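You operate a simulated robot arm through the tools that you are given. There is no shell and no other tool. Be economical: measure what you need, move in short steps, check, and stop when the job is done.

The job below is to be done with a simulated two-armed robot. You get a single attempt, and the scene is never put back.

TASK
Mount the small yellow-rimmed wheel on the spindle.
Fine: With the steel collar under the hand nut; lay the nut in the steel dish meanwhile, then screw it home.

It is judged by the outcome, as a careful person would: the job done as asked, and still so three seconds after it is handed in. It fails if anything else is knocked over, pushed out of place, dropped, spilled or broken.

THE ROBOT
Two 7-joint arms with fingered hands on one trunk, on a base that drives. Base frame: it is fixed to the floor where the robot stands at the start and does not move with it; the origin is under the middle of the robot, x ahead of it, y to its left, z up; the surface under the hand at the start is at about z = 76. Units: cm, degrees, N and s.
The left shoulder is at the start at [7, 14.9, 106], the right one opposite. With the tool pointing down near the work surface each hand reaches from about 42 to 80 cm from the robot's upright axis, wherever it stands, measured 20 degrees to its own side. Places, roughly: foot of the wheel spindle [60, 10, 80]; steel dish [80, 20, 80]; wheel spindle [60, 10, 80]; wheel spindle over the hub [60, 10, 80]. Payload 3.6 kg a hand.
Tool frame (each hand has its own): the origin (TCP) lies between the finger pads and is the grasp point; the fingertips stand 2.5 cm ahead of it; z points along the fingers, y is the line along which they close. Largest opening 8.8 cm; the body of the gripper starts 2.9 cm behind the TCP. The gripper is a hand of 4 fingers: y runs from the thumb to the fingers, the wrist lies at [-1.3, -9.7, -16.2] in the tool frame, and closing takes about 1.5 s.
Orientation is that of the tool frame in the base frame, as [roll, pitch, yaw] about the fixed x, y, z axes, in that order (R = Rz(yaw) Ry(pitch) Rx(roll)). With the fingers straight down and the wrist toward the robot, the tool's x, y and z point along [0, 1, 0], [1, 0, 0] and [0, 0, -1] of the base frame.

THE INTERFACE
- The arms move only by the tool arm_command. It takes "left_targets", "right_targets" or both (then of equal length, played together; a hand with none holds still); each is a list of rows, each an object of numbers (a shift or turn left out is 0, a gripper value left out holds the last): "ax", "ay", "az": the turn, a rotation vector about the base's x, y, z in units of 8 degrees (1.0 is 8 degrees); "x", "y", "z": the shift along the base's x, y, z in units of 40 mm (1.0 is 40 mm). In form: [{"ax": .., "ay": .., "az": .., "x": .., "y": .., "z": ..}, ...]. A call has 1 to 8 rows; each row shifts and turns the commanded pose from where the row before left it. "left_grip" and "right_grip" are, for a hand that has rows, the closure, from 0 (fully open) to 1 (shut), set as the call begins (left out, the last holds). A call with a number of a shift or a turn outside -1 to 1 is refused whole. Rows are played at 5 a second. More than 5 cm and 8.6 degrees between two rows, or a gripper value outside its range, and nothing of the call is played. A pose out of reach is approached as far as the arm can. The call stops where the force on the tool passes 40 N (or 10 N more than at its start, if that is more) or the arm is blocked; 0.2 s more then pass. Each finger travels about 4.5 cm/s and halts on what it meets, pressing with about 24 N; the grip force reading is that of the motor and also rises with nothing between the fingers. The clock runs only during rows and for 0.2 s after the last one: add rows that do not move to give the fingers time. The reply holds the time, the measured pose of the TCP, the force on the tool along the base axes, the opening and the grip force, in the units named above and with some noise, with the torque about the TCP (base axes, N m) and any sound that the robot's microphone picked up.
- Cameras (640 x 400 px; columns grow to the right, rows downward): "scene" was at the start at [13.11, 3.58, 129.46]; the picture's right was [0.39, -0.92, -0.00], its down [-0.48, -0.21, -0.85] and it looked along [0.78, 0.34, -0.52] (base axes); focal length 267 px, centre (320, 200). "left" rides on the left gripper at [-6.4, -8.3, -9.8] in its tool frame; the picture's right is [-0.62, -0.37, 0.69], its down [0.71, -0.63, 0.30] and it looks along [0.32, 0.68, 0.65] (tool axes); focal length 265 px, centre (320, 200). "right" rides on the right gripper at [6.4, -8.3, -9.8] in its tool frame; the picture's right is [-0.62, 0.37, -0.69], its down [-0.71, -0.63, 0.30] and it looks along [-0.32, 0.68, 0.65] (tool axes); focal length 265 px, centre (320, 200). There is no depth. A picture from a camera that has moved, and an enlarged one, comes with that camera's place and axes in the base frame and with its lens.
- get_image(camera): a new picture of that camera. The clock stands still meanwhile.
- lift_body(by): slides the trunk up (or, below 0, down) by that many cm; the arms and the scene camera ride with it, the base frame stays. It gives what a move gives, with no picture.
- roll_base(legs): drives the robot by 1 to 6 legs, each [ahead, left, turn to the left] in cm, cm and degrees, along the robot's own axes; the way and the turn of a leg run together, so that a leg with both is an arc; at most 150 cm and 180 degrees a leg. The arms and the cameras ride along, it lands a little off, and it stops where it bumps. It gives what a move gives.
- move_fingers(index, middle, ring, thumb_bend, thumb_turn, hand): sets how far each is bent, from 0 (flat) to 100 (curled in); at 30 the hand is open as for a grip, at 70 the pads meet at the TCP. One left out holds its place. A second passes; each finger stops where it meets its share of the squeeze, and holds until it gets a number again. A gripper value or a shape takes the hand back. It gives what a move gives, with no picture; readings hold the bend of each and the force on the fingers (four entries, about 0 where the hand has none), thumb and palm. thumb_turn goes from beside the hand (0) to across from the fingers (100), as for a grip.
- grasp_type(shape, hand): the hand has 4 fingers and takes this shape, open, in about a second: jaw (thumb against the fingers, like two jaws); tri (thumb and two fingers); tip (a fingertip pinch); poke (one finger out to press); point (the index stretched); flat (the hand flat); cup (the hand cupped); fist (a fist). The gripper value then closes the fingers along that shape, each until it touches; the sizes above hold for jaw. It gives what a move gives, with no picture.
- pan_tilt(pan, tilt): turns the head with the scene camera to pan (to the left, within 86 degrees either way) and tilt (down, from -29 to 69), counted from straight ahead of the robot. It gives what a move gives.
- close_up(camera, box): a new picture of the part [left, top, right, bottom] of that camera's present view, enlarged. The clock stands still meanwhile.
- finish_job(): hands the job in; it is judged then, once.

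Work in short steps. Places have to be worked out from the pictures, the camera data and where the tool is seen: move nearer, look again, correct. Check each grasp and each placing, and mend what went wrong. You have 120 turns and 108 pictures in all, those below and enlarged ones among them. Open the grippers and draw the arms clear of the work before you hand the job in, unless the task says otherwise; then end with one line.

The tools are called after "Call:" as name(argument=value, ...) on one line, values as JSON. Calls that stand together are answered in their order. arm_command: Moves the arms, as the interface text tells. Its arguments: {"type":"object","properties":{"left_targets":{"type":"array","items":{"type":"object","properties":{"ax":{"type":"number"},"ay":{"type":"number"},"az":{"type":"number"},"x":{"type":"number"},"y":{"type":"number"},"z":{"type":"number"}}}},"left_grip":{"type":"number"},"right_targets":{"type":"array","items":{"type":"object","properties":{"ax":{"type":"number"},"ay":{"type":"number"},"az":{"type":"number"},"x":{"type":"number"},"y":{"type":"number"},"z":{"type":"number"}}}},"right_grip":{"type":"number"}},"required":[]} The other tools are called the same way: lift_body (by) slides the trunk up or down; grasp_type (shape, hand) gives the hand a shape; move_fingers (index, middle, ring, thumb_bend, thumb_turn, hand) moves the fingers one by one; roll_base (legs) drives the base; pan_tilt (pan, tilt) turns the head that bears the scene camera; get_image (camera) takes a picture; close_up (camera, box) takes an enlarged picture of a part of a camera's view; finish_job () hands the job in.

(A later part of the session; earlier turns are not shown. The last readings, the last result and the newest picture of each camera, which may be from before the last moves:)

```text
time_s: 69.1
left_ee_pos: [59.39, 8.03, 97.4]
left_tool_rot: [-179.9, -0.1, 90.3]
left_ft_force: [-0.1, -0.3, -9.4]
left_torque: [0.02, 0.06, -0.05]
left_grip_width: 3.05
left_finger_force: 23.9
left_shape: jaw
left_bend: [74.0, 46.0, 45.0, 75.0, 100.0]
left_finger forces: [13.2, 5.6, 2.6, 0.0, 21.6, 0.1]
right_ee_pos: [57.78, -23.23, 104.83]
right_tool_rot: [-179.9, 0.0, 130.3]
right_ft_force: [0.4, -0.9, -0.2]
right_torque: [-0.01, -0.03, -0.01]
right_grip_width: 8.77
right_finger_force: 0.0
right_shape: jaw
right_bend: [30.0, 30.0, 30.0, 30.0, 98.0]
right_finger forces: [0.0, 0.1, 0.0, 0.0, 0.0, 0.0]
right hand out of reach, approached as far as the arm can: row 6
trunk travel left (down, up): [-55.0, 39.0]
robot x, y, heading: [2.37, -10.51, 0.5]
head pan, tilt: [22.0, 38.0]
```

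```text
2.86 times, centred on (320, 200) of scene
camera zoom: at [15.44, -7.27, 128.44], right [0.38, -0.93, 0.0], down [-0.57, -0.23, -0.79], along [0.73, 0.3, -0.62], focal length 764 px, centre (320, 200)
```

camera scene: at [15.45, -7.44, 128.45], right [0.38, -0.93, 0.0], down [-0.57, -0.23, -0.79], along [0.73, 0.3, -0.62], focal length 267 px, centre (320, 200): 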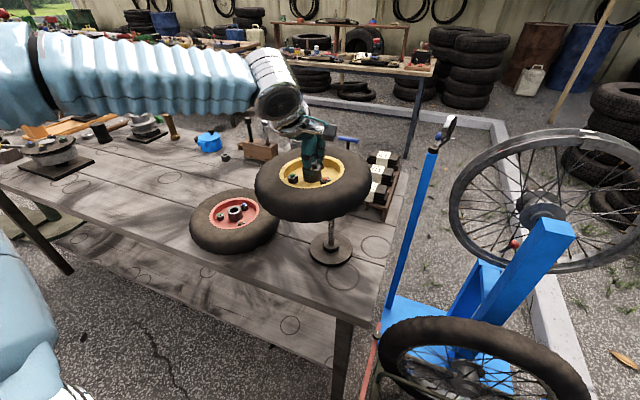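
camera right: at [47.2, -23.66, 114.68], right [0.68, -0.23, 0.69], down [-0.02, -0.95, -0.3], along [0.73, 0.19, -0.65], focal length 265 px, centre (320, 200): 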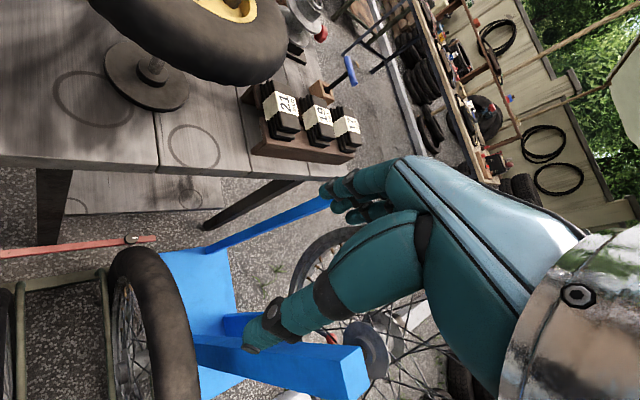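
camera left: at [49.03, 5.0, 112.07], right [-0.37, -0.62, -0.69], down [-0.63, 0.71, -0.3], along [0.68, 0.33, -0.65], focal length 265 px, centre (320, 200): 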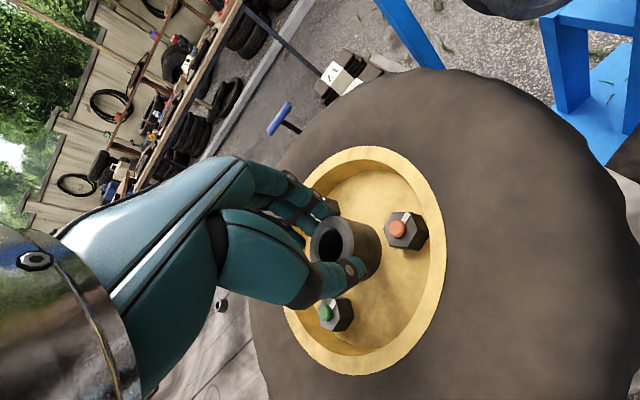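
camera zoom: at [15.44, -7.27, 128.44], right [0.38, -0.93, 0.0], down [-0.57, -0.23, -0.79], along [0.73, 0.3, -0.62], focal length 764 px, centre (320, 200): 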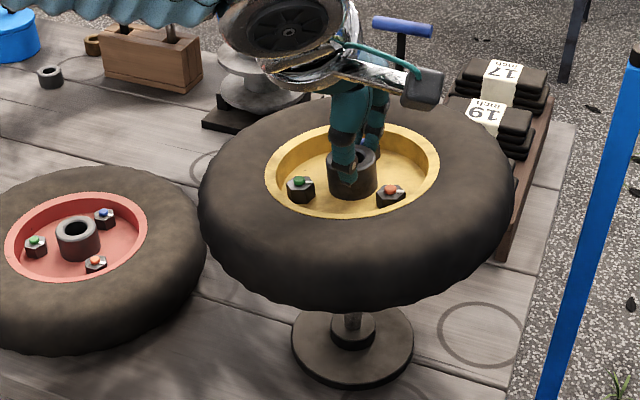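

In the scene view the hub lies slightly (~0.4 cm) left of the spindle's vertical line. I turn the right hand further so its camera sees both hub and spindle foot from the side, and enlarge the scene view.

Call:
arm_command(right_targets=[{"az": 1}, {"az": 1}, {"az": 1}, {"az": 1}, {}])

Call:
get_image(camera="right")

Call:
close_up(camera="scene", box=[295, 170, 375, 270])

```text
time_s: 70.3
left_ee_pos: [59.32, 8.07, 97.41]
left_tool_rot: [-179.8, 0.1, 90.4]
left_ft_force: [0.4, 0.7, -8.8]
left_torque: [-0.04, 0.0, 0.02]
left_grip_width: 3.04
left_finger_force: 24.2
left_shape: jaw
left_bend: [74.0, 46.0, 45.0, 75.0, 100.0]
left_finger forces: [13.2, 5.6, 2.5, 0.1, 21.6, 0.0]
right_ee_pos: [57.81, -23.29, 105.03]
right_tool_rot: [180.0, -0.1, 130.3]
right_ft_force: [-1.1, 0.2, 0.5]
right_torque: [0.01, 0.01, -0.02]
right_grip_width: 8.8
right_finger_force: 0.1
right_shape: jaw
right_bend: [30.0, 30.0, 30.0, 30.0, 98.0]
right_finger forces: [0.0, 0.0, 0.1, 0.0, 0.0, 0.0]
right hand out of reach, approached as far as the arm can: row 1, 2, 3, 4
trunk travel left (down, up): [-55.0, 39.0]
robot x, y, heading: [2.7, -10.37, -0.0]
head pan, tilt: [22.0, 38.0]
```

```text
53 pictures are left
camera right: at [47.14, -23.68, 114.72], right [0.68, -0.23, 0.69], down [-0.02, -0.95, -0.3], along [0.73, 0.19, -0.65], focal length 265 px, centre (320, 200)
```

right: 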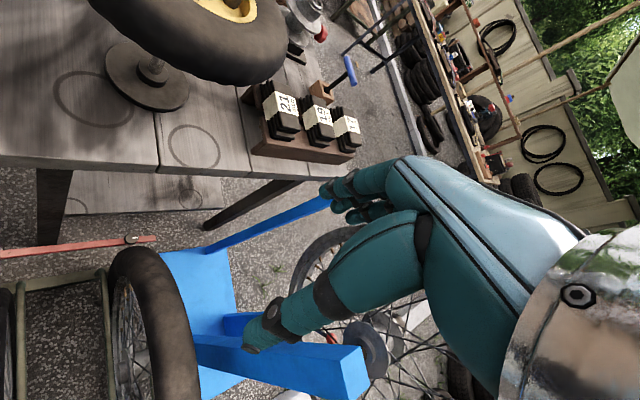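

```text
4.00 times, centred on (335, 220) of scene
camera zoom: at [15.39, -7.28, 128.45], right [0.38, -0.93, 0.0], down [-0.57, -0.23, -0.79], along [0.73, 0.3, -0.62], focal length 1069 px, centre (260, 120)
```

zoom: 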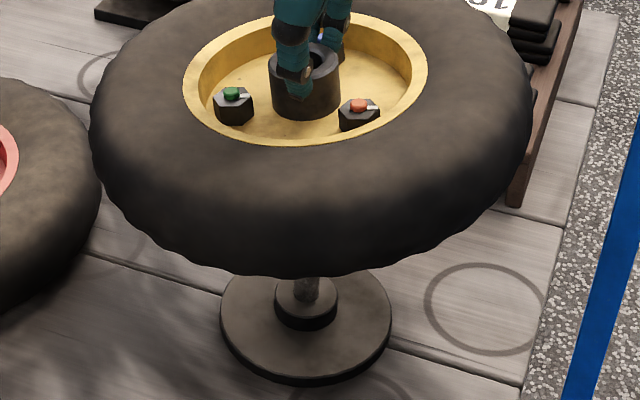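

From the scene view the hub must go 0.43 cm along the picture's right (−y mostly). For the other direction I tilt the right hand about x so its camera sees the wheel hub and spindle foot.

Call:
arm_command(right_targets=[{"ax": 1}, {"ax": 1}, {"ax": 1}, {"ax": 0.5}, {}], left_targets=[{"x": 0.04, "y": -0.1}, {}, {}, {}, {}])

Call:
get_image(camera="right")

```text
time_s: 71.5
left_ee_pos: [59.61, 7.7, 97.38]
left_tool_rot: [-179.9, -0.1, 90.3]
left_ft_force: [0.0, 0.0, -10.6]
left_torque: [0.04, 0.0, 0.03]
left_grip_width: 3.0
left_finger_force: 24.2
left_shape: jaw
left_bend: [74.0, 46.0, 45.0, 75.0, 100.0]
left_finger forces: [13.0, 5.6, 2.6, 0.1, 21.5, 0.1]
right_ee_pos: [57.84, -23.18, 104.89]
right_tool_rot: [161.0, -21.0, 133.9]
right_ft_force: [0.1, 0.5, -0.2]
right_torque: [-0.01, 0.0, 0.01]
right_grip_width: 8.77
right_finger_force: 0.1
right_shape: jaw
right_bend: [30.0, 30.0, 30.0, 30.0, 98.0]
right_finger forces: [0.1, 0.1, 0.0, 0.0, 0.0, 0.1]
trunk travel left (down, up): [-55.0, 39.0]
robot x, y, heading: [2.53, -10.29, 0.4]
head pan, tilt: [22.0, 38.0]
```

```text
51 pictures are left
camera right: at [47.2, -28.16, 113.4], right [0.68, -0.53, 0.5], down [-0.02, -0.7, -0.72], along [0.73, 0.48, -0.49], focal length 265 px, centre (320, 200)
```

right: 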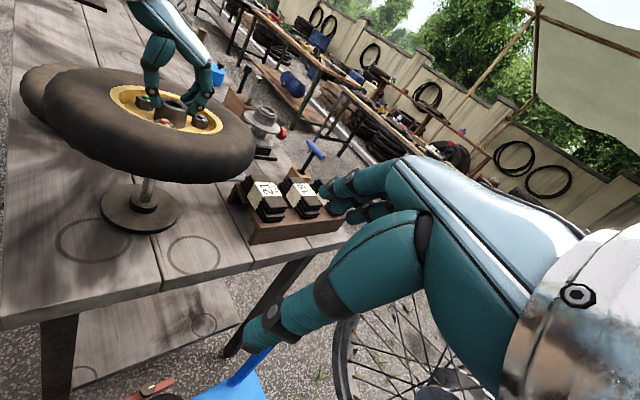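

Now the right camera sees hub, tyre and spindle together. I enlarge it.

Call:
close_up(camera="right", box=[80, 70, 260, 250])

Call:
close_up(camera="scene", box=[295, 170, 375, 270])

```text
2.22 times, centred on (170, 160) of right
camera zoom: at [47.2, -28.16, 113.4], right [0.68, -0.53, 0.5], down [-0.02, -0.7, -0.72], along [0.73, 0.48, -0.49], focal length 590 px, centre (653, 289)
```

zoom: 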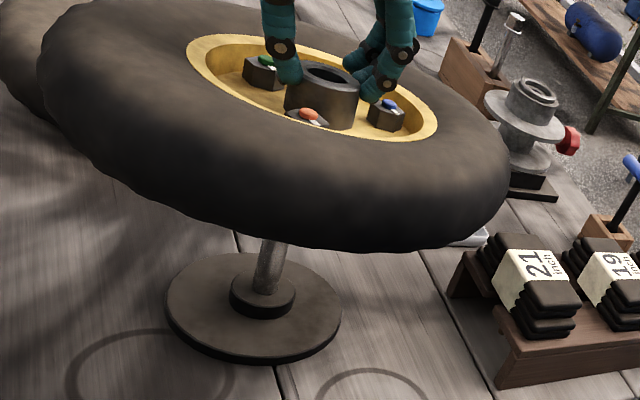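

```text
4.00 times, centred on (335, 220) of scene
camera zoom: at [15.43, -7.22, 128.44], right [0.38, -0.93, 0.0], down [-0.57, -0.23, -0.79], along [0.73, 0.3, -0.62], focal length 1069 px, centre (260, 120)
```

zoom: 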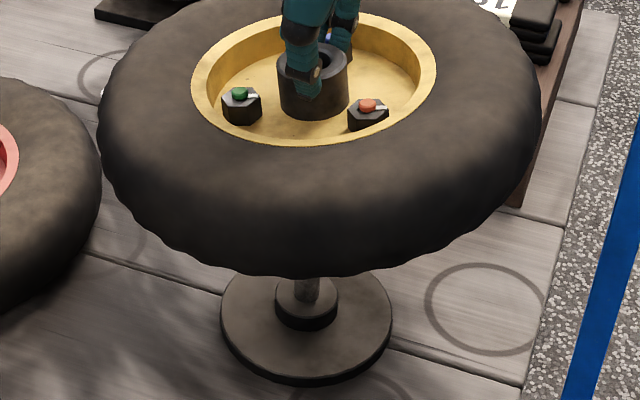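

Scene view now lines up; in the right view the hub is ~0.4 cm to the right of the spindle line, so I shift along the scene's line of sight by about −0.5 cm and re-check.

Call:
arm_command(left_targets=[{"x": -0.12, "y": -0.05}, {}, {}])

Call:
close_up(camera="right", box=[100, 80, 220, 240])

Call:
close_up(camera="scene", box=[295, 170, 375, 270])

```text
time_s: 72.3
left_ee_pos: [58.99, 7.35, 97.37]
left_tool_rot: [-180.0, 0.0, 90.2]
left_ft_force: [0.8, 0.5, -8.9]
left_torque: [0.02, 0.07, -0.01]
left_grip_width: 3.06
left_finger_force: 24.2
left_shape: jaw
left_bend: [74.0, 46.0, 45.0, 75.0, 100.0]
left_finger forces: [13.2, 5.6, 2.6, 0.1, 21.6, 0.0]
right_ee_pos: [57.83, -23.26, 104.98]
right_tool_rot: [161.1, -20.9, 133.8]
right_ft_force: [0.5, -0.4, 0.5]
right_torque: [-0.05, 0.01, -0.04]
right_grip_width: 8.8
right_finger_force: 0.0
right_shape: jaw
right_bend: [30.0, 30.0, 30.0, 30.0, 98.0]
right_finger forces: [0.1, 0.0, 0.0, 0.0, 0.1, 0.0]
trunk travel left (down, up): [-55.0, 39.0]
robot x, y, heading: [2.57, -10.49, 0.5]
head pan, tilt: [22.0, 38.0]
```

```text
2.50 times, centred on (160, 160) of right
camera zoom: at [47.25, -28.22, 113.36], right [0.68, -0.53, 0.5], down [-0.02, -0.7, -0.72], along [0.73, 0.48, -0.49], focal length 664 px, centre (720, 300)
```

zoom: 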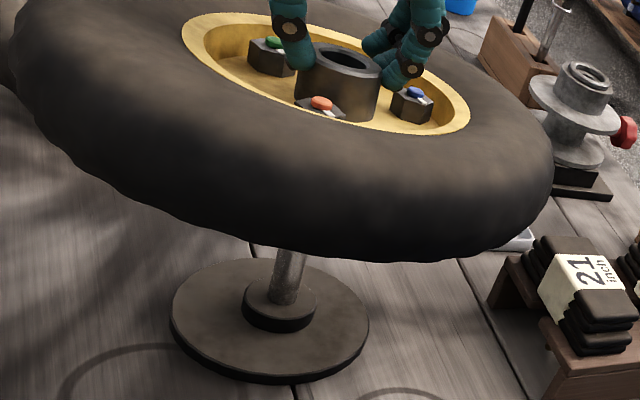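

```text
4.00 times, centred on (335, 220) of scene
camera zoom: at [15.47, -7.3, 128.44], right [0.38, -0.93, 0.0], down [-0.57, -0.23, -0.79], along [0.73, 0.3, -0.62], focal length 1069 px, centre (260, 120)
```

zoom: 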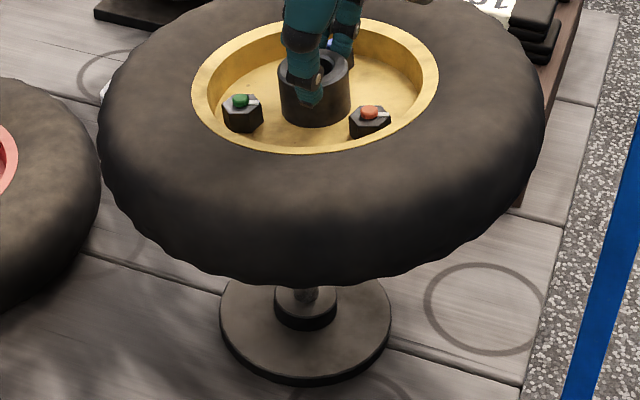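

Both views now agree to about a millimetre. I lower in small rows and watch the vertical force.

Call:
arm_command(left_targets=[{"z": -0.2}, {"z": -0.2}, {"z": -0.15}, {"z": -0.15}, {"z": -0.1}, {}])

Call:
close_up(camera="right", box=[100, 80, 220, 240])

```text
time_s: 73.7
left_ee_pos: [59.15, 7.5, 94.08]
left_tool_rot: [-179.9, 0.1, 90.3]
left_ft_force: [0.0, 0.8, -8.5]
left_torque: [0.05, 0.06, 0.01]
left_grip_width: 3.02
left_finger_force: 24.3
left_shape: jaw
left_bend: [74.0, 46.0, 45.0, 75.0, 100.0]
left_finger forces: [13.0, 5.6, 3.9, 0.1, 21.9, 0.0]
right_ee_pos: [57.86, -23.18, 104.91]
right_tool_rot: [161.2, -21.0, 133.8]
right_ft_force: [-0.7, -0.2, 0.1]
right_torque: [-0.01, 0.04, 0.02]
right_grip_width: 8.77
right_finger_force: 0.0
right_shape: jaw
right_bend: [30.0, 30.0, 30.0, 30.0, 98.0]
right_finger forces: [0.0, 0.0, 0.0, 0.0, 0.0, 0.1]
trunk travel left (down, up): [-55.0, 39.0]
robot x, y, heading: [2.13, -10.3, 0.4]
head pan, tilt: [22.0, 38.0]
```

```text
2.50 times, centred on (160, 160) of right
camera zoom: at [47.23, -28.19, 113.38], right [0.68, -0.53, 0.5], down [-0.02, -0.7, -0.72], along [0.73, 0.48, -0.49], focal length 664 px, centre (720, 300)
```

zoom: 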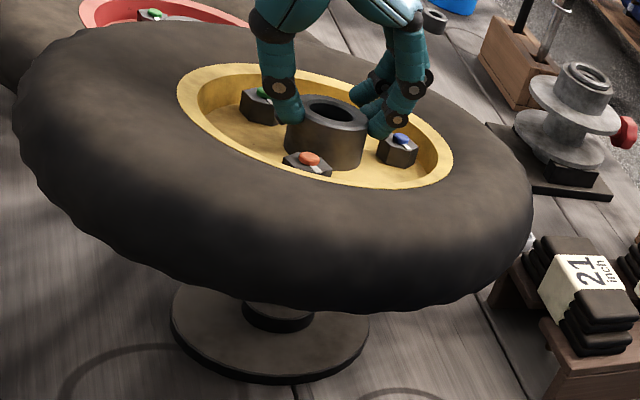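

No contact yet (load still ~9 N). I keep lowering another 1.6 cm.

Call:
arm_command(left_targets=[{"z": -0.1}, {"z": -0.1}, {"z": -0.1}, {"z": -0.1}, {}])

Call:
close_up(camera="left", box=[250, 180, 450, 310])

```text
time_s: 74.9
left_ee_pos: [59.26, 7.26, 92.62]
left_tool_rot: [-180.0, 0.0, 90.2]
left_ft_force: [0.2, 2.9, -7.3]
left_torque: [0.11, 0.09, -0.02]
left_grip_width: 3.04
left_finger_force: 24.1
left_shape: jaw
left_bend: [74.0, 46.0, 45.0, 75.0, 100.0]
left_finger forces: [12.8, 5.6, 5.2, 0.0, 22.2, 0.1]
right_ee_pos: [57.84, -23.17, 105.0]
right_tool_rot: [161.1, -20.9, 133.9]
right_ft_force: [-0.7, 0.3, -0.1]
right_torque: [0.0, 0.02, 0.02]
right_grip_width: 8.79
right_finger_force: 0.1
right_shape: jaw
right_bend: [30.0, 30.0, 30.0, 30.0, 98.0]
right_finger forces: [0.0, 0.0, 0.1, 0.0, 0.0, 0.0]
trunk travel left (down, up): [-55.0, 39.0]
robot x, y, heading: [2.3, -10.84, 0.2]
head pan, tilt: [22.0, 38.0]
```

```text
3.08 times, centred on (350, 245) of left
camera zoom: at [50.87, 0.86, 102.34], right [-0.37, -0.62, -0.69], down [-0.63, 0.71, -0.3], along [0.68, 0.33, -0.65], focal length 817 px, centre (228, 62)
```

zoom: 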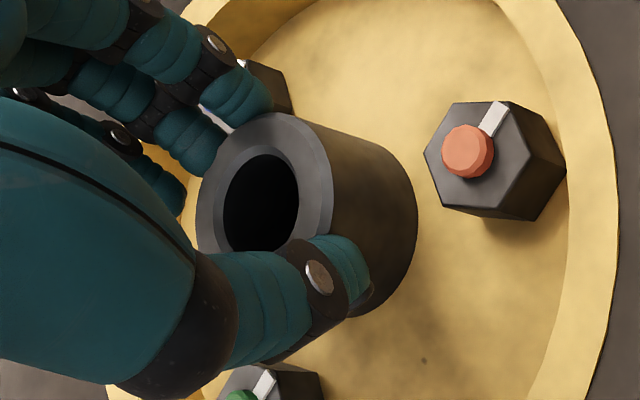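

A small sideways force (+y ≈3 N) shows the spindle entering or touching. I yield 1 mm in +y and lower a few mm more.

Call:
arm_command(left_targets=[{"y": 0.03, "z": -0.05}, {"z": -0.1}, {"z": -0.1}, {}])

```text
time_s: 75.9
left_ee_pos: [59.23, 7.48, 91.64]
left_tool_rot: [-179.9, 0.0, 90.3]
left_ft_force: [-2.3, 1.1, -7.8]
left_torque: [0.02, 0.11, 0.01]
left_grip_width: 3.03
left_finger_force: 24.1
left_shape: jaw
left_bend: [74.0, 46.0, 45.0, 75.0, 100.0]
left_finger forces: [12.7, 5.5, 3.5, 0.0, 22.5, 0.0]
right_ee_pos: [57.79, -23.23, 104.99]
right_tool_rot: [161.1, -20.9, 133.8]
right_ft_force: [-0.5, 0.2, 0.4]
right_torque: [-0.01, 0.02, 0.02]
right_grip_width: 8.77
right_finger_force: 0.1
right_shape: jaw
right_bend: [30.0, 30.0, 30.0, 30.0, 98.0]
right_finger forces: [0.0, 0.1, 0.0, 0.1, 0.1, 0.0]
trunk travel left (down, up): [-55.0, 39.0]
robot x, y, heading: [2.5, -10.51, 0.2]
head pan, tilt: [22.0, 38.0]
```

The vertical load is still fully carried, so the spindle is inside the bore. I yield slightly in −x and keep lowering.

Call:
arm_command(left_targets=[{"x": -0.02, "z": -0.12}, {"z": -0.15}, {"z": -0.15}, {"z": -0.1}, {}])

Call:
close_up(camera="left", box=[250, 180, 450, 310])

Call:
close_up(camera="right", box=[80, 90, 240, 250])

```text
time_s: 77.1
left_ee_pos: [58.99, 7.55, 89.51]
left_tool_rot: [-179.8, 0.0, 90.3]
left_ft_force: [1.1, 1.2, -8.2]
left_torque: [0.14, 0.03, 0.02]
left_grip_width: 3.04
left_finger_force: 24.5
left_shape: jaw
left_bend: [74.0, 46.0, 46.0, 75.0, 100.0]
left_finger forces: [12.9, 5.9, 5.5, 0.1, 21.6, 0.1]
right_ee_pos: [57.75, -23.18, 105.05]
right_tool_rot: [161.1, -20.9, 133.7]
right_ft_force: [0.7, 0.0, 0.9]
right_torque: [-0.01, -0.02, 0.0]
right_grip_width: 8.76
right_finger_force: 0.1
right_shape: jaw
right_bend: [30.0, 30.0, 30.0, 30.0, 98.0]
right_finger forces: [0.1, 0.0, 0.0, 0.1, 0.0, 0.0]
trunk travel left (down, up): [-55.0, 39.0]
robot x, y, heading: [2.58, -10.84, 0.2]
head pan, tilt: [22.0, 38.0]
```

```text
3.08 times, centred on (350, 245) of left
camera zoom: at [50.68, 1.0, 99.35], right [-0.37, -0.62, -0.69], down [-0.63, 0.71, -0.3], along [0.68, 0.33, -0.66], focal length 817 px, centre (228, 62)
```

zoom: 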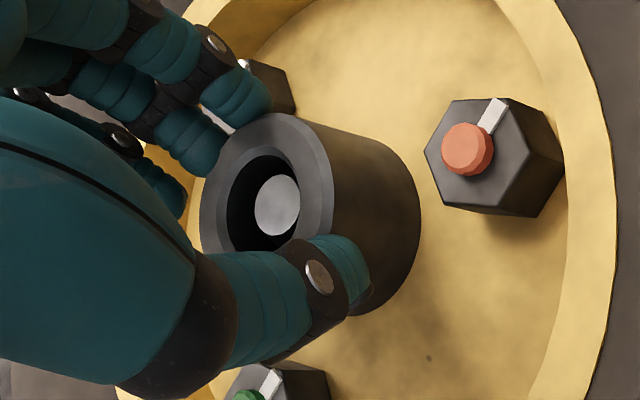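

```text
2.50 times, centred on (160, 170) of right
camera zoom: at [47.22, -28.17, 113.38], right [0.68, -0.53, 0.5], down [-0.02, -0.7, -0.71], along [0.73, 0.48, -0.49], focal length 664 px, centre (720, 275)
```

zoom: 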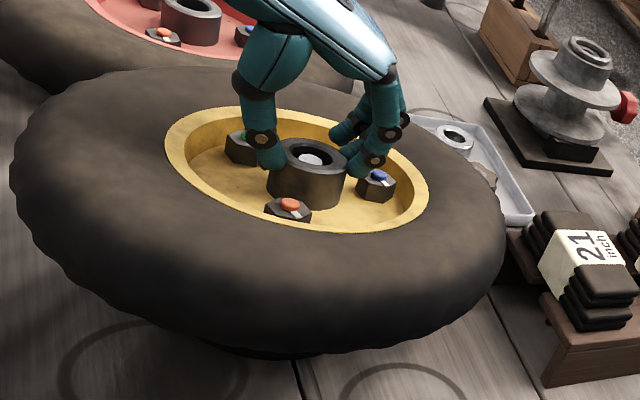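

The spindle tip is visible inside the bore with clearance all round. I keep lowering.

Call:
arm_command(left_targets=[{"z": -0.15}, {"z": -0.15}, {"z": -0.15}, {"z": -0.15}, {"z": -0.1}, {}])

Call:
close_up(camera="right", box=[80, 110, 240, 270])

```text
time_s: 78.5
left_ee_pos: [58.96, 7.37, 86.85]
left_tool_rot: [-179.9, 0.1, 90.3]
left_ft_force: [-1.1, 1.6, -8.2]
left_torque: [0.16, 0.09, 0.04]
left_grip_width: 3.04
left_finger_force: 24.7
left_shape: jaw
left_bend: [74.0, 46.0, 46.0, 75.0, 100.0]
left_finger forces: [12.7, 5.6, 5.4, 0.0, 21.5, 0.0]
right_ee_pos: [57.83, -23.23, 104.91]
right_tool_rot: [161.1, -20.9, 133.8]
right_ft_force: [-1.3, 0.1, -1.2]
right_torque: [0.0, 0.01, -0.02]
right_grip_width: 8.76
right_finger_force: 0.0
right_shape: jaw
right_bend: [30.0, 30.0, 30.0, 30.0, 98.0]
right_finger forces: [0.0, 0.0, 0.0, 0.0, 0.0, 0.0]
trunk travel left (down, up): [-55.0, 39.0]
robot x, y, heading: [2.47, -10.98, 0.2]
head pan, tilt: [22.0, 38.0]
```

```text
2.50 times, centred on (160, 190) of right
camera zoom: at [47.21, -28.18, 113.39], right [0.68, -0.53, 0.5], down [-0.02, -0.7, -0.71], along [0.73, 0.48, -0.49], focal length 664 px, centre (720, 225)
```

zoom: 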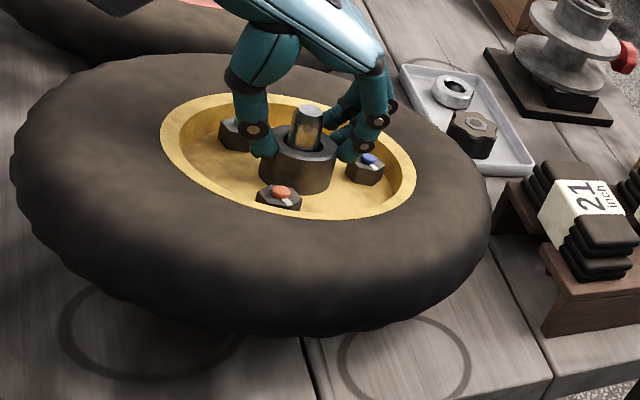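

The spindle protrudes ~2 cm already; the load is still on the hand. I lower in fine steps until seated or nearly touching the palm.

Call:
arm_command(left_targets=[{"z": -0.1}, {"z": -0.1}, {"z": -0.1}, {"z": -0.05}, {}])

Call:
close_up(camera="right", box=[80, 110, 240, 270])

```text
time_s: 79.7
left_ee_pos: [58.93, 7.14, 85.95]
left_tool_rot: [179.3, 0.1, 90.2]
left_ft_force: [1.2, -1.4, 22.9]
left_torque: [0.49, -0.48, -0.08]
left_grip_width: 3.04
left_finger_force: 23.9
left_shape: jaw
left_bend: [74.0, 46.0, 42.0, 75.0, 100.0]
left_finger forces: [12.2, 6.1, 23.9, 0.0, 23.7, 0.0]
right_ee_pos: [57.42, -23.37, 105.2]
right_tool_rot: [160.8, -21.0, 133.9]
right_ft_force: [-0.4, 0.8, 0.2]
right_torque: [0.0, -0.02, -0.03]
right_grip_width: 8.78
right_finger_force: 0.1
right_shape: jaw
right_bend: [30.0, 30.0, 30.0, 30.0, 98.0]
right_finger forces: [0.1, 0.0, 0.1, 0.1, 0.0, 0.0]
trunk travel left (down, up): [-55.0, 39.0]
robot x, y, heading: [2.29, -10.6, 0.1]
head pan, tilt: [22.0, 38.0]
```

```text
2.50 times, centred on (160, 190) of right
camera zoom: at [46.78, -28.36, 113.58], right [0.68, -0.53, 0.5], down [-0.02, -0.7, -0.72], along [0.73, 0.48, -0.48], focal length 664 px, centre (720, 225)
```

zoom: 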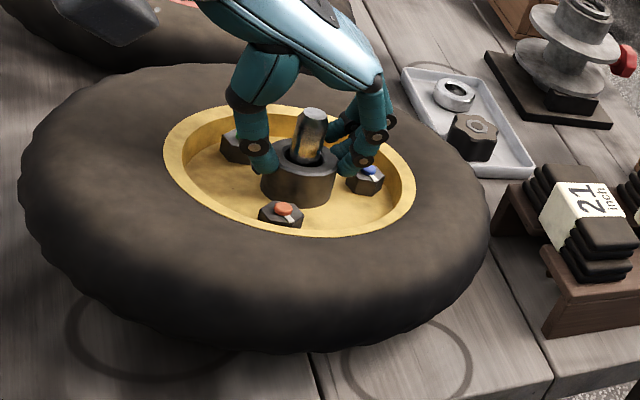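

The load reversed to +23 N: the hub is seated on the boss, spindle standing ~3 cm proud. I ease off, open partly, and lift away.

Call:
arm_command(left_targets=[{"z": 0.05}, {}])

Call:
arm_command(left_grip=0.45, left_targets=[{}, {}, {}, {}])

Call:
arm_command(left_targets=[{"z": 0.3}, {"z": 0.5}, {"z": 0.8}, {"z": 1}, {"z": 1}, {}])

Call:
get_image(camera="right")

Call:
get_image(camera="scene")

```text
time_s: 80.3
left_ee_pos: [58.91, 7.21, 85.9]
left_tool_rot: [179.7, 0.0, 90.3]
left_ft_force: [0.0, -1.5, 22.0]
left_torque: [0.39, -0.48, -0.06]
left_grip_width: 3.04
left_finger_force: 24.0
left_shape: jaw
left_bend: [74.0, 46.0, 42.0, 75.0, 100.0]
left_finger forces: [12.7, 6.5, 20.9, 0.1, 23.1, 0.0]
right_ee_pos: [57.51, -23.37, 105.21]
right_tool_rot: [160.8, -20.9, 133.9]
right_ft_force: [0.1, -0.4, 0.1]
right_torque: [-0.02, -0.02, 0.01]
right_grip_width: 8.78
right_finger_force: 0.1
right_shape: jaw
right_bend: [30.0, 30.0, 30.0, 30.0, 98.0]
right_finger forces: [0.0, 0.1, 0.0, 0.0, 0.0, 0.1]
trunk travel left (down, up): [-55.0, 39.0]
robot x, y, heading: [2.21, -10.66, 0.3]
head pan, tilt: [22.0, 38.0]
```

```text
time_s: 81.3
left_ee_pos: [58.94, 7.32, 85.81]
left_tool_rot: [179.8, 0.0, 90.2]
left_ft_force: [-0.6, -1.2, 19.1]
left_torque: [0.38, -0.42, -0.06]
left_grip_width: 4.79
left_finger_force: 0.1
left_shape: jaw
left_bend: [74.0, 43.0, 39.0, 67.0, 100.0]
left_finger forces: [0.1, 0.0, 17.7, 0.0, 0.0, 0.0]
right_ee_pos: [57.59, -23.36, 105.19]
right_tool_rot: [160.9, -20.9, 133.8]
right_ft_force: [-0.5, 0.2, 1.0]
right_torque: [0.0, 0.0, 0.02]
right_grip_width: 8.77
right_finger_force: 0.1
right_shape: jaw
right_bend: [30.0, 30.0, 30.0, 30.0, 98.0]
right_finger forces: [0.0, 0.0, 0.0, 0.0, 0.0, 0.0]
trunk travel left (down, up): [-55.0, 39.0]
robot x, y, heading: [2.06, -10.73, 0.4]
head pan, tilt: [22.0, 38.0]
```

```text
time_s: 82.7
left_ee_pos: [59.14, 7.28, 99.83]
left_tool_rot: [-179.9, 0.0, 90.3]
left_ft_force: [1.0, -0.1, -0.5]
left_torque: [-0.03, -0.01, 0.0]
left_grip_width: 4.82
left_finger_force: 0.0
left_shape: jaw
left_bend: [74.0, 42.0, 39.0, 67.0, 100.0]
left_finger forces: [0.0, 0.0, 0.1, 0.0, 0.1, 0.0]
right_ee_pos: [57.89, -23.23, 104.96]
right_tool_rot: [161.0, -20.9, 133.7]
right_ft_force: [-0.4, -0.2, 0.2]
right_torque: [-0.02, 0.01, 0.03]
right_grip_width: 8.74
right_finger_force: 0.0
right_shape: jaw
right_bend: [30.0, 30.0, 30.0, 30.0, 98.0]
right_finger forces: [0.0, 0.0, 0.0, 0.0, 0.0, 0.0]
trunk travel left (down, up): [-55.0, 39.0]
robot x, y, heading: [2.21, -10.39, 0.5]
head pan, tilt: [22.0, 38.0]
```

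```text
40 pictures are left
camera right: at [47.23, -28.18, 113.38], right [0.68, -0.53, 0.5], down [-0.02, -0.7, -0.71], along [0.73, 0.48, -0.49], focal length 265 px, centre (320, 200)
```

right: 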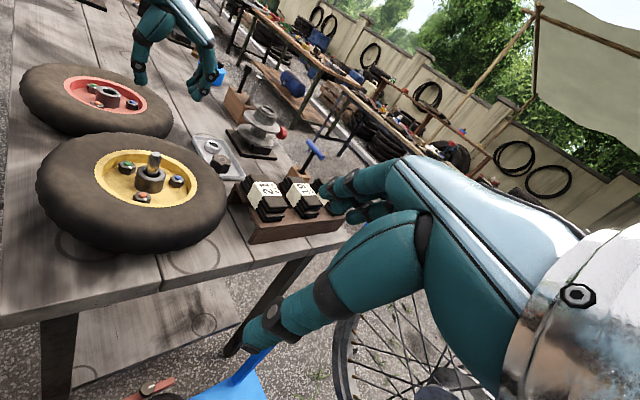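

```text
39 pictures are left
camera scene: at [15.44, -7.26, 128.44], right [0.38, -0.93, 0.0], down [-0.57, -0.23, -0.79], along [0.73, 0.3, -0.62], focal length 267 px, centre (320, 200)
```

scene: 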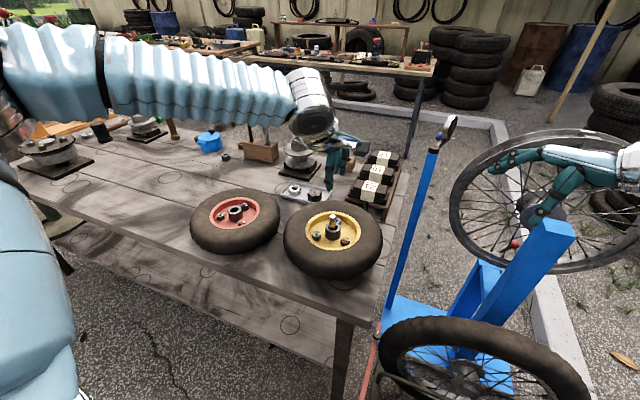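

The wheel is on the spindle and the hand is clear. I check the seating closely.

Call:
close_up(camera="right", box=[30, 110, 250, 270])

Call:
close_up(camera="scene", box=[270, 170, 400, 290])

```text
2.50 times, centred on (140, 190) of right
camera zoom: at [47.23, -28.18, 113.38], right [0.68, -0.53, 0.5], down [-0.02, -0.7, -0.71], along [0.73, 0.48, -0.49], focal length 664 px, centre (770, 225)
```

zoom: 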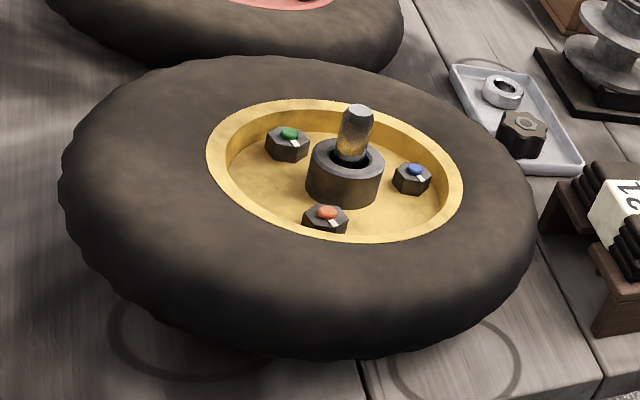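

```text
3.33 times, centred on (335, 230) of scene
camera zoom: at [15.44, -7.26, 128.44], right [0.38, -0.93, 0.0], down [-0.57, -0.23, -0.79], along [0.73, 0.3, -0.62], focal length 891 px, centre (270, 100)
```

zoom: 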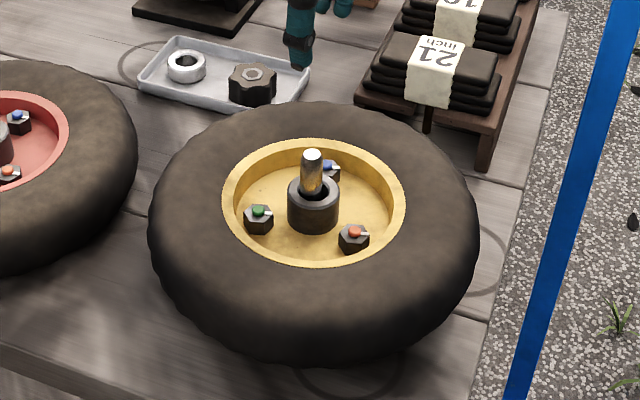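

The wheel sits level on its boss, spindle centred in the bore. Next the steel collar: I drive to (8, 3), lower the trunk 8 cm, and look at it from the left hand.

Call:
roll_base(legs=[[0, 13, 0], [6, 0, 0]])

Call:
arm_command(left_targets=[{"x": 0.8, "y": 0.35, "z": 0.1}, {"x": 0.8, "y": 0.35}, {"x": 0.8, "y": 0.35}, {"x": 0.2, "y": 0.1}, {}])

Call:
lift_body(by=-10)

Call:
get_image(camera="left")

Call:
get_image(camera="scene")

```text
time_s: 86.0
left_ee_pos: [64.68, 20.2, 100.01]
left_tool_rot: [179.8, 0.2, 90.3]
left_ft_force: [-0.1, 0.4, 0.5]
left_torque: [-0.01, 0.01, 0.0]
left_grip_width: 4.81
left_finger_force: 0.0
left_shape: jaw
left_bend: [74.0, 42.0, 39.0, 67.0, 100.0]
left_finger forces: [0.0, 0.0, 0.1, 0.0, 0.1, 0.1]
right_ee_pos: [63.58, -10.24, 105.01]
right_tool_rot: [161.0, -20.8, 133.9]
right_ft_force: [-0.3, 1.3, 1.2]
right_torque: [-0.03, 0.01, -0.05]
right_grip_width: 8.78
right_finger_force: 0.1
right_shape: jaw
right_bend: [30.0, 30.0, 30.0, 30.0, 98.0]
right_finger forces: [0.0, 0.1, 0.0, 0.1, 0.0, 0.0]
trunk travel left (down, up): [-55.0, 39.0]
robot x, y, heading: [8.84, 2.5, 0.2]
head pan, tilt: [22.0, 38.0]
```

```text
time_s: 87.2
left_ee_pos: [75.05, 24.71, 100.1]
left_tool_rot: [179.9, 0.1, 90.3]
left_ft_force: [0.6, 0.2, -0.5]
left_torque: [-0.01, 0.03, 0.02]
left_grip_width: 4.83
left_finger_force: 0.0
left_shape: jaw
left_bend: [74.0, 42.0, 39.0, 67.0, 100.0]
left_finger forces: [0.0, 0.1, 0.0, 0.0, 0.0, 0.0]
right_ee_pos: [63.65, -10.31, 105.02]
right_tool_rot: [161.0, -20.9, 133.9]
right_ft_force: [0.3, 0.3, 0.2]
right_torque: [0.02, -0.02, -0.02]
right_grip_width: 8.78
right_finger_force: 0.0
right_shape: jaw
right_bend: [30.0, 30.0, 30.0, 30.0, 98.0]
right_finger forces: [0.0, 0.1, 0.1, 0.0, 0.0, 0.1]
trunk travel left (down, up): [-55.0, 39.0]
robot x, y, heading: [8.84, 2.1, 0.5]
head pan, tilt: [22.0, 38.0]
```

```text
time_s: 88.5
left_ee_pos: [75.11, 24.68, 90.01]
left_tool_rot: [-180.0, 0.0, 90.2]
left_ft_force: [-0.4, -0.6, -0.1]
left_torque: [0.01, -0.01, -0.04]
left_grip_width: 4.84
left_finger_force: 0.0
left_shape: jaw
left_bend: [74.0, 42.0, 39.0, 67.0, 100.0]
left_finger forces: [0.1, 0.0, 0.0, 0.1, 0.0, 0.1]
right_ee_pos: [63.66, -10.32, 95.01]
right_tool_rot: [161.1, -20.9, 133.9]
right_ft_force: [0.2, -0.2, 0.5]
right_torque: [-0.04, 0.01, 0.0]
right_grip_width: 8.79
right_finger_force: 0.0
right_shape: jaw
right_bend: [30.0, 30.0, 30.0, 30.0, 98.0]
right_finger forces: [0.0, 0.1, 0.0, 0.0, 0.0, 0.1]
trunk travel left (down, up): [-45.0, 49.0]
robot x, y, heading: [8.77, 2.09, 0.4]
head pan, tilt: [22.0, 38.0]
```

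```text
36 pictures are left
camera left: at [66.69, 18.33, 99.94], right [-0.36, -0.62, -0.69], down [-0.63, 0.71, -0.31], along [0.68, 0.33, -0.65], focal length 265 px, centre (320, 200)
```

left: 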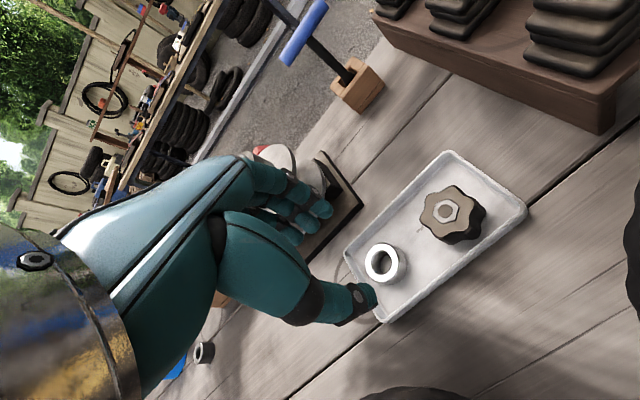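

```text
35 pictures are left
camera scene: at [21.56, 5.52, 118.47], right [0.38, -0.92, 0.0], down [-0.57, -0.23, -0.79], along [0.73, 0.3, -0.62], focal length 267 px, centre (320, 200)
```

scene: 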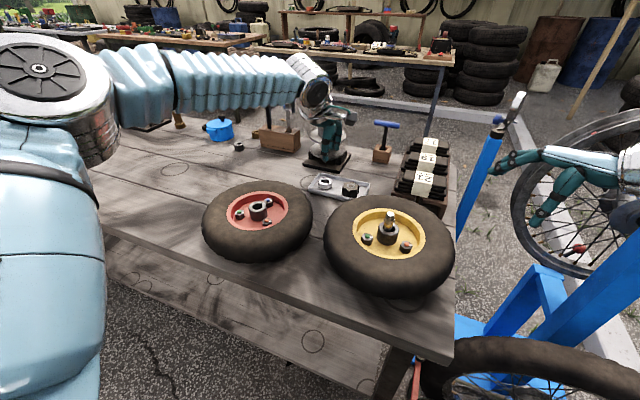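

Collar ≈ (77.2, 26.7, top 78.3). I move over it down to z≈83.5 and re-check with both cameras.

Call:
arm_command(left_targets=[{"x": 0.5, "y": 0.4, "z": -0.4}, {"z": -0.7}, {"z": -0.55}, {}])

Call:
get_image(camera="left")

Call:
close_up(camera="scene", box=[280, 130, 390, 210])

```text
time_s: 89.5
left_ee_pos: [77.14, 26.18, 83.44]
left_tool_rot: [-180.0, 0.1, 90.3]
left_ft_force: [0.1, -0.3, -0.5]
left_torque: [-0.02, 0.02, 0.0]
left_grip_width: 4.82
left_finger_force: 0.1
left_shape: jaw
left_bend: [74.0, 42.0, 39.0, 67.0, 100.0]
left_finger forces: [0.0, 0.0, 0.1, 0.1, 0.0, 0.0]
right_ee_pos: [63.57, -10.46, 95.08]
right_tool_rot: [160.9, -21.0, 134.0]
right_ft_force: [1.0, -0.5, -1.2]
right_torque: [0.01, 0.02, 0.0]
right_grip_width: 8.77
right_finger_force: 0.1
right_shape: jaw
right_bend: [30.0, 30.0, 30.0, 30.0, 98.0]
right_finger forces: [0.0, 0.0, 0.1, 0.0, 0.0, 0.1]
trunk travel left (down, up): [-45.0, 49.0]
robot x, y, heading: [8.98, 2.0, 0.4]
head pan, tilt: [22.0, 38.0]
```

```text
34 pictures are left
camera left: at [68.8, 19.81, 93.28], right [-0.36, -0.62, -0.69], down [-0.63, 0.71, -0.3], along [0.68, 0.33, -0.65], focal length 265 px, centre (320, 200)
```

left: 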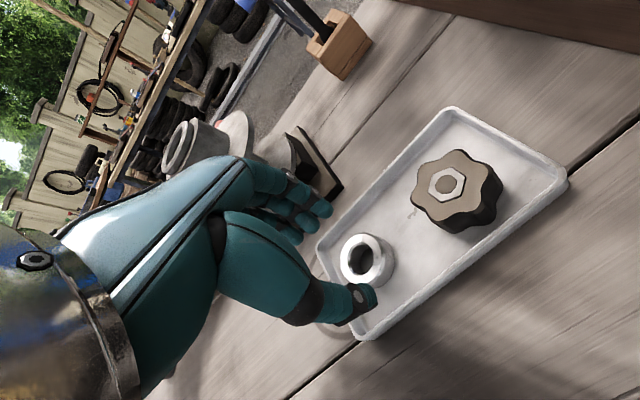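

```text
5.00 times, centred on (335, 170) of scene
camera zoom: at [21.59, 5.51, 118.46], right [0.38, -0.92, 0.0], down [-0.57, -0.23, -0.79], along [0.73, 0.3, -0.62], focal length 1336 px, centre (245, 350)
```

zoom: 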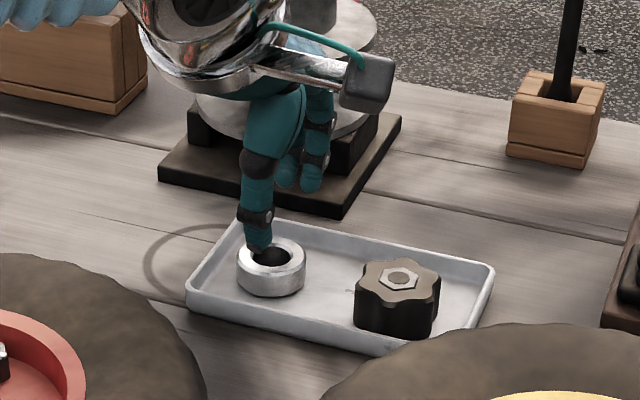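

Collar ≈(77.4, 26.8), ⌀≈3.5. I narrow the opening to ~4.3 cm to stay inside the dish rims, centre on it and lower to z≈79.4.

Call:
arm_command(left_grip=0.5, left_targets=[{"x": 0.04, "y": 0.08}, {"z": -0.3}, {"z": -0.3}, {"z": -0.25}, {"z": -0.15}, {}])

Call:
get_image(camera="left")

Call:
close_up(camera="scene", box=[280, 130, 390, 210])

```text
time_s: 91.0
left_ee_pos: [77.4, 26.69, 79.52]
left_tool_rot: [180.0, 0.0, 90.2]
left_ft_force: [1.6, -0.3, 0.2]
left_torque: [-0.02, -0.03, -0.03]
left_grip_width: 4.25
left_finger_force: 0.0
left_shape: jaw
left_bend: [74.0, 44.0, 41.0, 71.0, 100.0]
left_finger forces: [0.0, 0.1, 0.0, 0.0, 1.8, 0.0]
right_ee_pos: [63.8, -10.34, 94.9]
right_tool_rot: [161.0, -20.9, 133.8]
right_ft_force: [-0.4, -0.7, -0.4]
right_torque: [-0.02, -0.03, -0.02]
right_grip_width: 8.75
right_finger_force: 0.0
right_shape: jaw
right_bend: [30.0, 30.0, 30.0, 30.0, 98.0]
right_finger forces: [0.0, 0.0, 0.0, 0.1, 0.1, 0.1]
trunk travel left (down, up): [-45.0, 49.0]
robot x, y, heading: [8.94, 2.17, 0.5]
head pan, tilt: [22.0, 38.0]
```

```text
32 pictures are left
camera left: at [68.95, 20.26, 89.27], right [-0.37, -0.62, -0.69], down [-0.63, 0.71, -0.3], along [0.68, 0.33, -0.65], focal length 265 px, centre (320, 200)
```

left: 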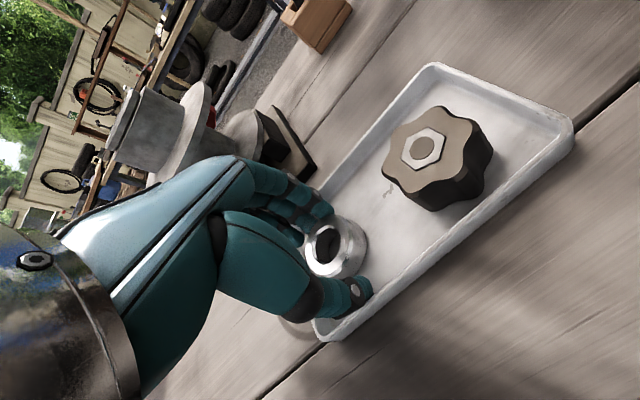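

```text
5.00 times, centred on (335, 170) of scene
camera zoom: at [21.65, 5.52, 118.45], right [0.38, -0.92, 0.0], down [-0.57, -0.23, -0.79], along [0.73, 0.3, -0.62], focal length 1336 px, centre (245, 350)
```

zoom: 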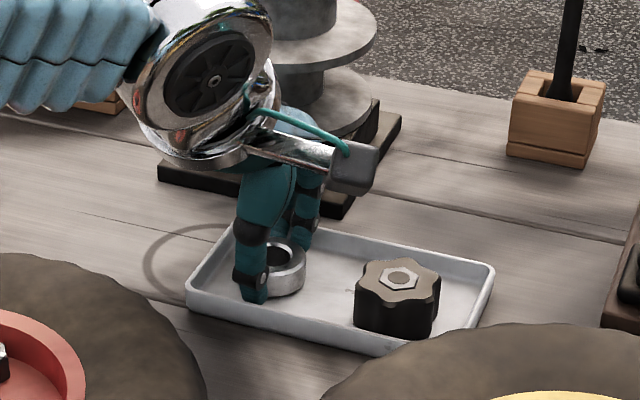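

The fingers straddle the collar inside the dish. I close.

Call:
arm_command(left_grip=1.0, left_targets=[{}, {}, {}, {}, {}])

Call:
arm_command(left_targets=[{"z": 0.2}, {"z": 0.4}, {"z": 0.6}, {"z": 0.8}, {"z": 0.8}, {}])

Call:
get_image(camera="left")

```text
time_s: 92.2
left_ee_pos: [77.38, 26.74, 79.54]
left_tool_rot: [180.0, 0.0, 90.2]
left_ft_force: [-0.2, -1.1, 0.6]
left_torque: [-0.03, 0.0, 0.01]
left_grip_width: 2.79
left_finger_force: 23.6
left_shape: jaw
left_bend: [74.0, 56.0, 64.0, 73.0, 100.0]
left_finger forces: [11.5, 7.2, 2.5, 0.0, 18.8, 0.0]
right_ee_pos: [63.68, -10.31, 95.14]
right_tool_rot: [161.0, -20.9, 133.9]
right_ft_force: [0.3, -1.2, -0.2]
right_torque: [-0.01, 0.0, -0.04]
right_grip_width: 8.76
right_finger_force: 0.1
right_shape: jaw
right_bend: [30.0, 30.0, 30.0, 30.0, 98.0]
right_finger forces: [0.0, 0.0, 0.0, 0.0, 0.1, 0.0]
trunk travel left (down, up): [-45.0, 49.0]
robot x, y, heading: [8.75, 2.05, 0.6]
head pan, tilt: [22.0, 38.0]
```

```text
time_s: 93.5
left_ee_pos: [77.4, 26.7, 90.63]
left_tool_rot: [-180.0, 0.1, 90.3]
left_ft_force: [-0.4, 0.1, -1.5]
left_torque: [0.02, -0.01, 0.01]
left_grip_width: 2.79
left_finger_force: 23.8
left_shape: jaw
left_bend: [74.0, 56.0, 64.0, 73.0, 100.0]
left_finger forces: [11.7, 7.3, 2.5, 0.1, 18.9, 0.0]
right_ee_pos: [63.71, -10.49, 94.98]
right_tool_rot: [161.1, -20.9, 133.8]
right_ft_force: [0.0, 0.1, 0.3]
right_torque: [-0.01, -0.02, 0.0]
right_grip_width: 8.78
right_finger_force: 0.0
right_shape: jaw
right_bend: [30.0, 30.0, 30.0, 30.0, 98.0]
right_finger forces: [0.0, 0.1, 0.0, 0.0, 0.0, 0.0]
trunk travel left (down, up): [-45.0, 49.0]
robot x, y, heading: [8.81, 1.74, 0.5]
head pan, tilt: [22.0, 38.0]
```

```text
30 pictures are left
camera left: at [68.96, 20.4, 100.48], right [-0.36, -0.62, -0.69], down [-0.63, 0.71, -0.3], along [0.68, 0.33, -0.65], focal length 265 px, centre (320, 200)
```

left: 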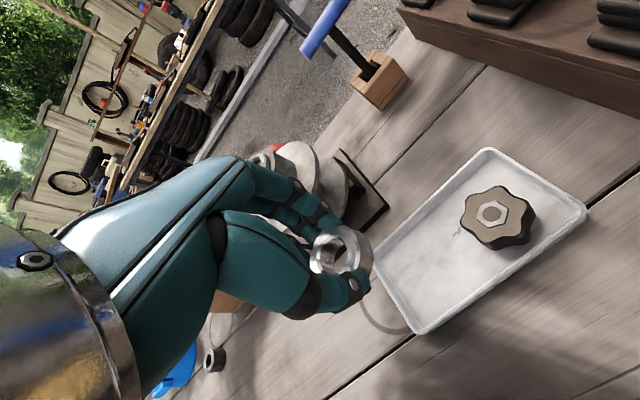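

The steel collar is held. I raise the trunk, pull the hand back and drive back toward the spindle position.

Call:
lift_body(by=10)

Call:
arm_command(left_targets=[{"x": -0.9, "y": -0.2}, {"x": -0.9, "y": -0.2}, {"x": -0.6, "y": -0.2}, {}])

Call:
roll_base(legs=[[-5, 0, 0], [0, -14, 0]])

Call:
get_image(camera="left")

Call:
get_image(camera="scene")

```text
time_s: 94.9
left_ee_pos: [77.3, 26.75, 100.66]
left_tool_rot: [-180.0, 0.0, 90.3]
left_ft_force: [-0.4, 1.1, -0.5]
left_torque: [0.01, 0.01, 0.03]
left_grip_width: 2.76
left_finger_force: 24.0
left_shape: jaw
left_bend: [74.0, 56.0, 64.0, 73.0, 100.0]
left_finger forces: [11.8, 7.1, 2.5, 0.1, 18.9, 0.0]
right_ee_pos: [63.64, -10.38, 105.03]
right_tool_rot: [161.0, -20.8, 133.8]
right_ft_force: [0.7, 0.2, 0.6]
right_torque: [-0.02, -0.04, 0.01]
right_grip_width: 8.8
right_finger_force: 0.1
right_shape: jaw
right_bend: [30.0, 30.0, 30.0, 30.0, 98.0]
right_finger forces: [0.0, 0.0, 0.1, 0.1, 0.1, 0.0]
trunk travel left (down, up): [-55.0, 39.0]
robot x, y, heading: [9.14, 1.94, 0.6]
head pan, tilt: [22.0, 38.0]
```

```text
time_s: 95.9
left_ee_pos: [67.64, 24.13, 100.53]
left_tool_rot: [-180.0, 0.2, 90.4]
left_ft_force: [-0.6, -0.3, -1.2]
left_torque: [-0.01, -0.01, -0.01]
left_grip_width: 2.78
left_finger_force: 24.0
left_shape: jaw
left_bend: [74.0, 56.0, 65.0, 73.0, 100.0]
left_finger forces: [11.7, 7.4, 2.6, 0.0, 18.8, 0.1]
right_ee_pos: [63.67, -10.35, 105.04]
right_tool_rot: [160.9, -20.9, 134.0]
right_ft_force: [0.6, 0.5, 0.0]
right_torque: [0.0, -0.01, 0.01]
right_grip_width: 8.79
right_finger_force: 0.1
right_shape: jaw
right_bend: [30.0, 30.0, 30.0, 30.0, 98.0]
right_finger forces: [0.1, 0.0, 0.0, 0.0, 0.1, 0.0]
trunk travel left (down, up): [-55.0, 39.0]
robot x, y, heading: [8.84, 2.03, 0.1]
head pan, tilt: [22.0, 38.0]
```

```text
time_s: 99.2
left_ee_pos: [63.0, 10.02, 100.53]
left_tool_rot: [-179.9, 0.2, 90.4]
left_ft_force: [1.2, 0.3, -0.7]
left_torque: [-0.04, 0.01, -0.01]
left_grip_width: 2.76
left_finger_force: 24.2
left_shape: jaw
left_bend: [74.0, 56.0, 65.0, 73.0, 100.0]
left_finger forces: [11.8, 7.5, 2.7, 0.1, 18.9, 0.0]
right_ee_pos: [59.04, -24.43, 105.05]
right_tool_rot: [161.1, -21.0, 134.0]
right_ft_force: [0.3, 0.6, -0.6]
right_torque: [0.0, -0.01, 0.0]
right_grip_width: 8.79
right_finger_force: 0.0
right_shape: jaw
right_bend: [30.0, 30.0, 30.0, 30.0, 98.0]
right_finger forces: [0.0, 0.0, 0.0, 0.0, 0.0, 0.1]
trunk travel left (down, up): [-55.0, 39.0]
robot x, y, heading: [3.56, -12.7, 0.3]
head pan, tilt: [22.0, 38.0]
```

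```text
29 pictures are left
camera left: at [54.77, 3.62, 110.31], right [-0.36, -0.62, -0.69], down [-0.64, 0.71, -0.3], along [0.68, 0.33, -0.66], focal length 265 px, centre (320, 200)
```

left: 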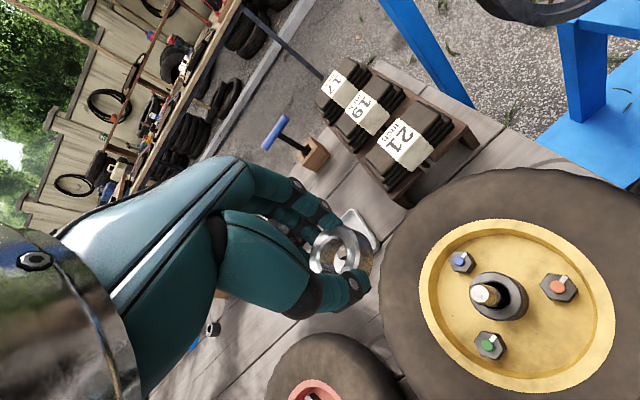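

```text
28 pictures are left
camera scene: at [16.98, -8.95, 128.44], right [0.38, -0.92, 0.0], down [-0.57, -0.24, -0.79], along [0.73, 0.3, -0.62], focal length 267 px, centre (320, 200)
```

scene: 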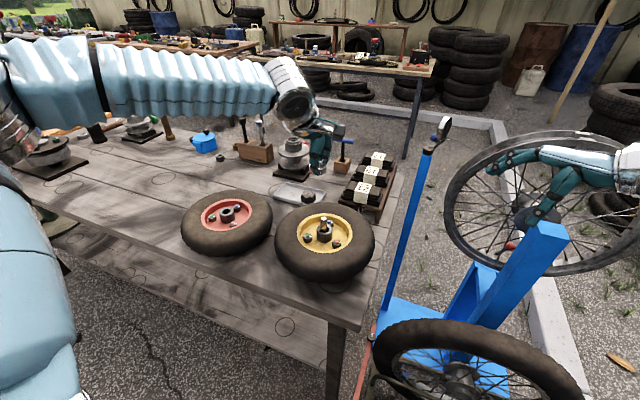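

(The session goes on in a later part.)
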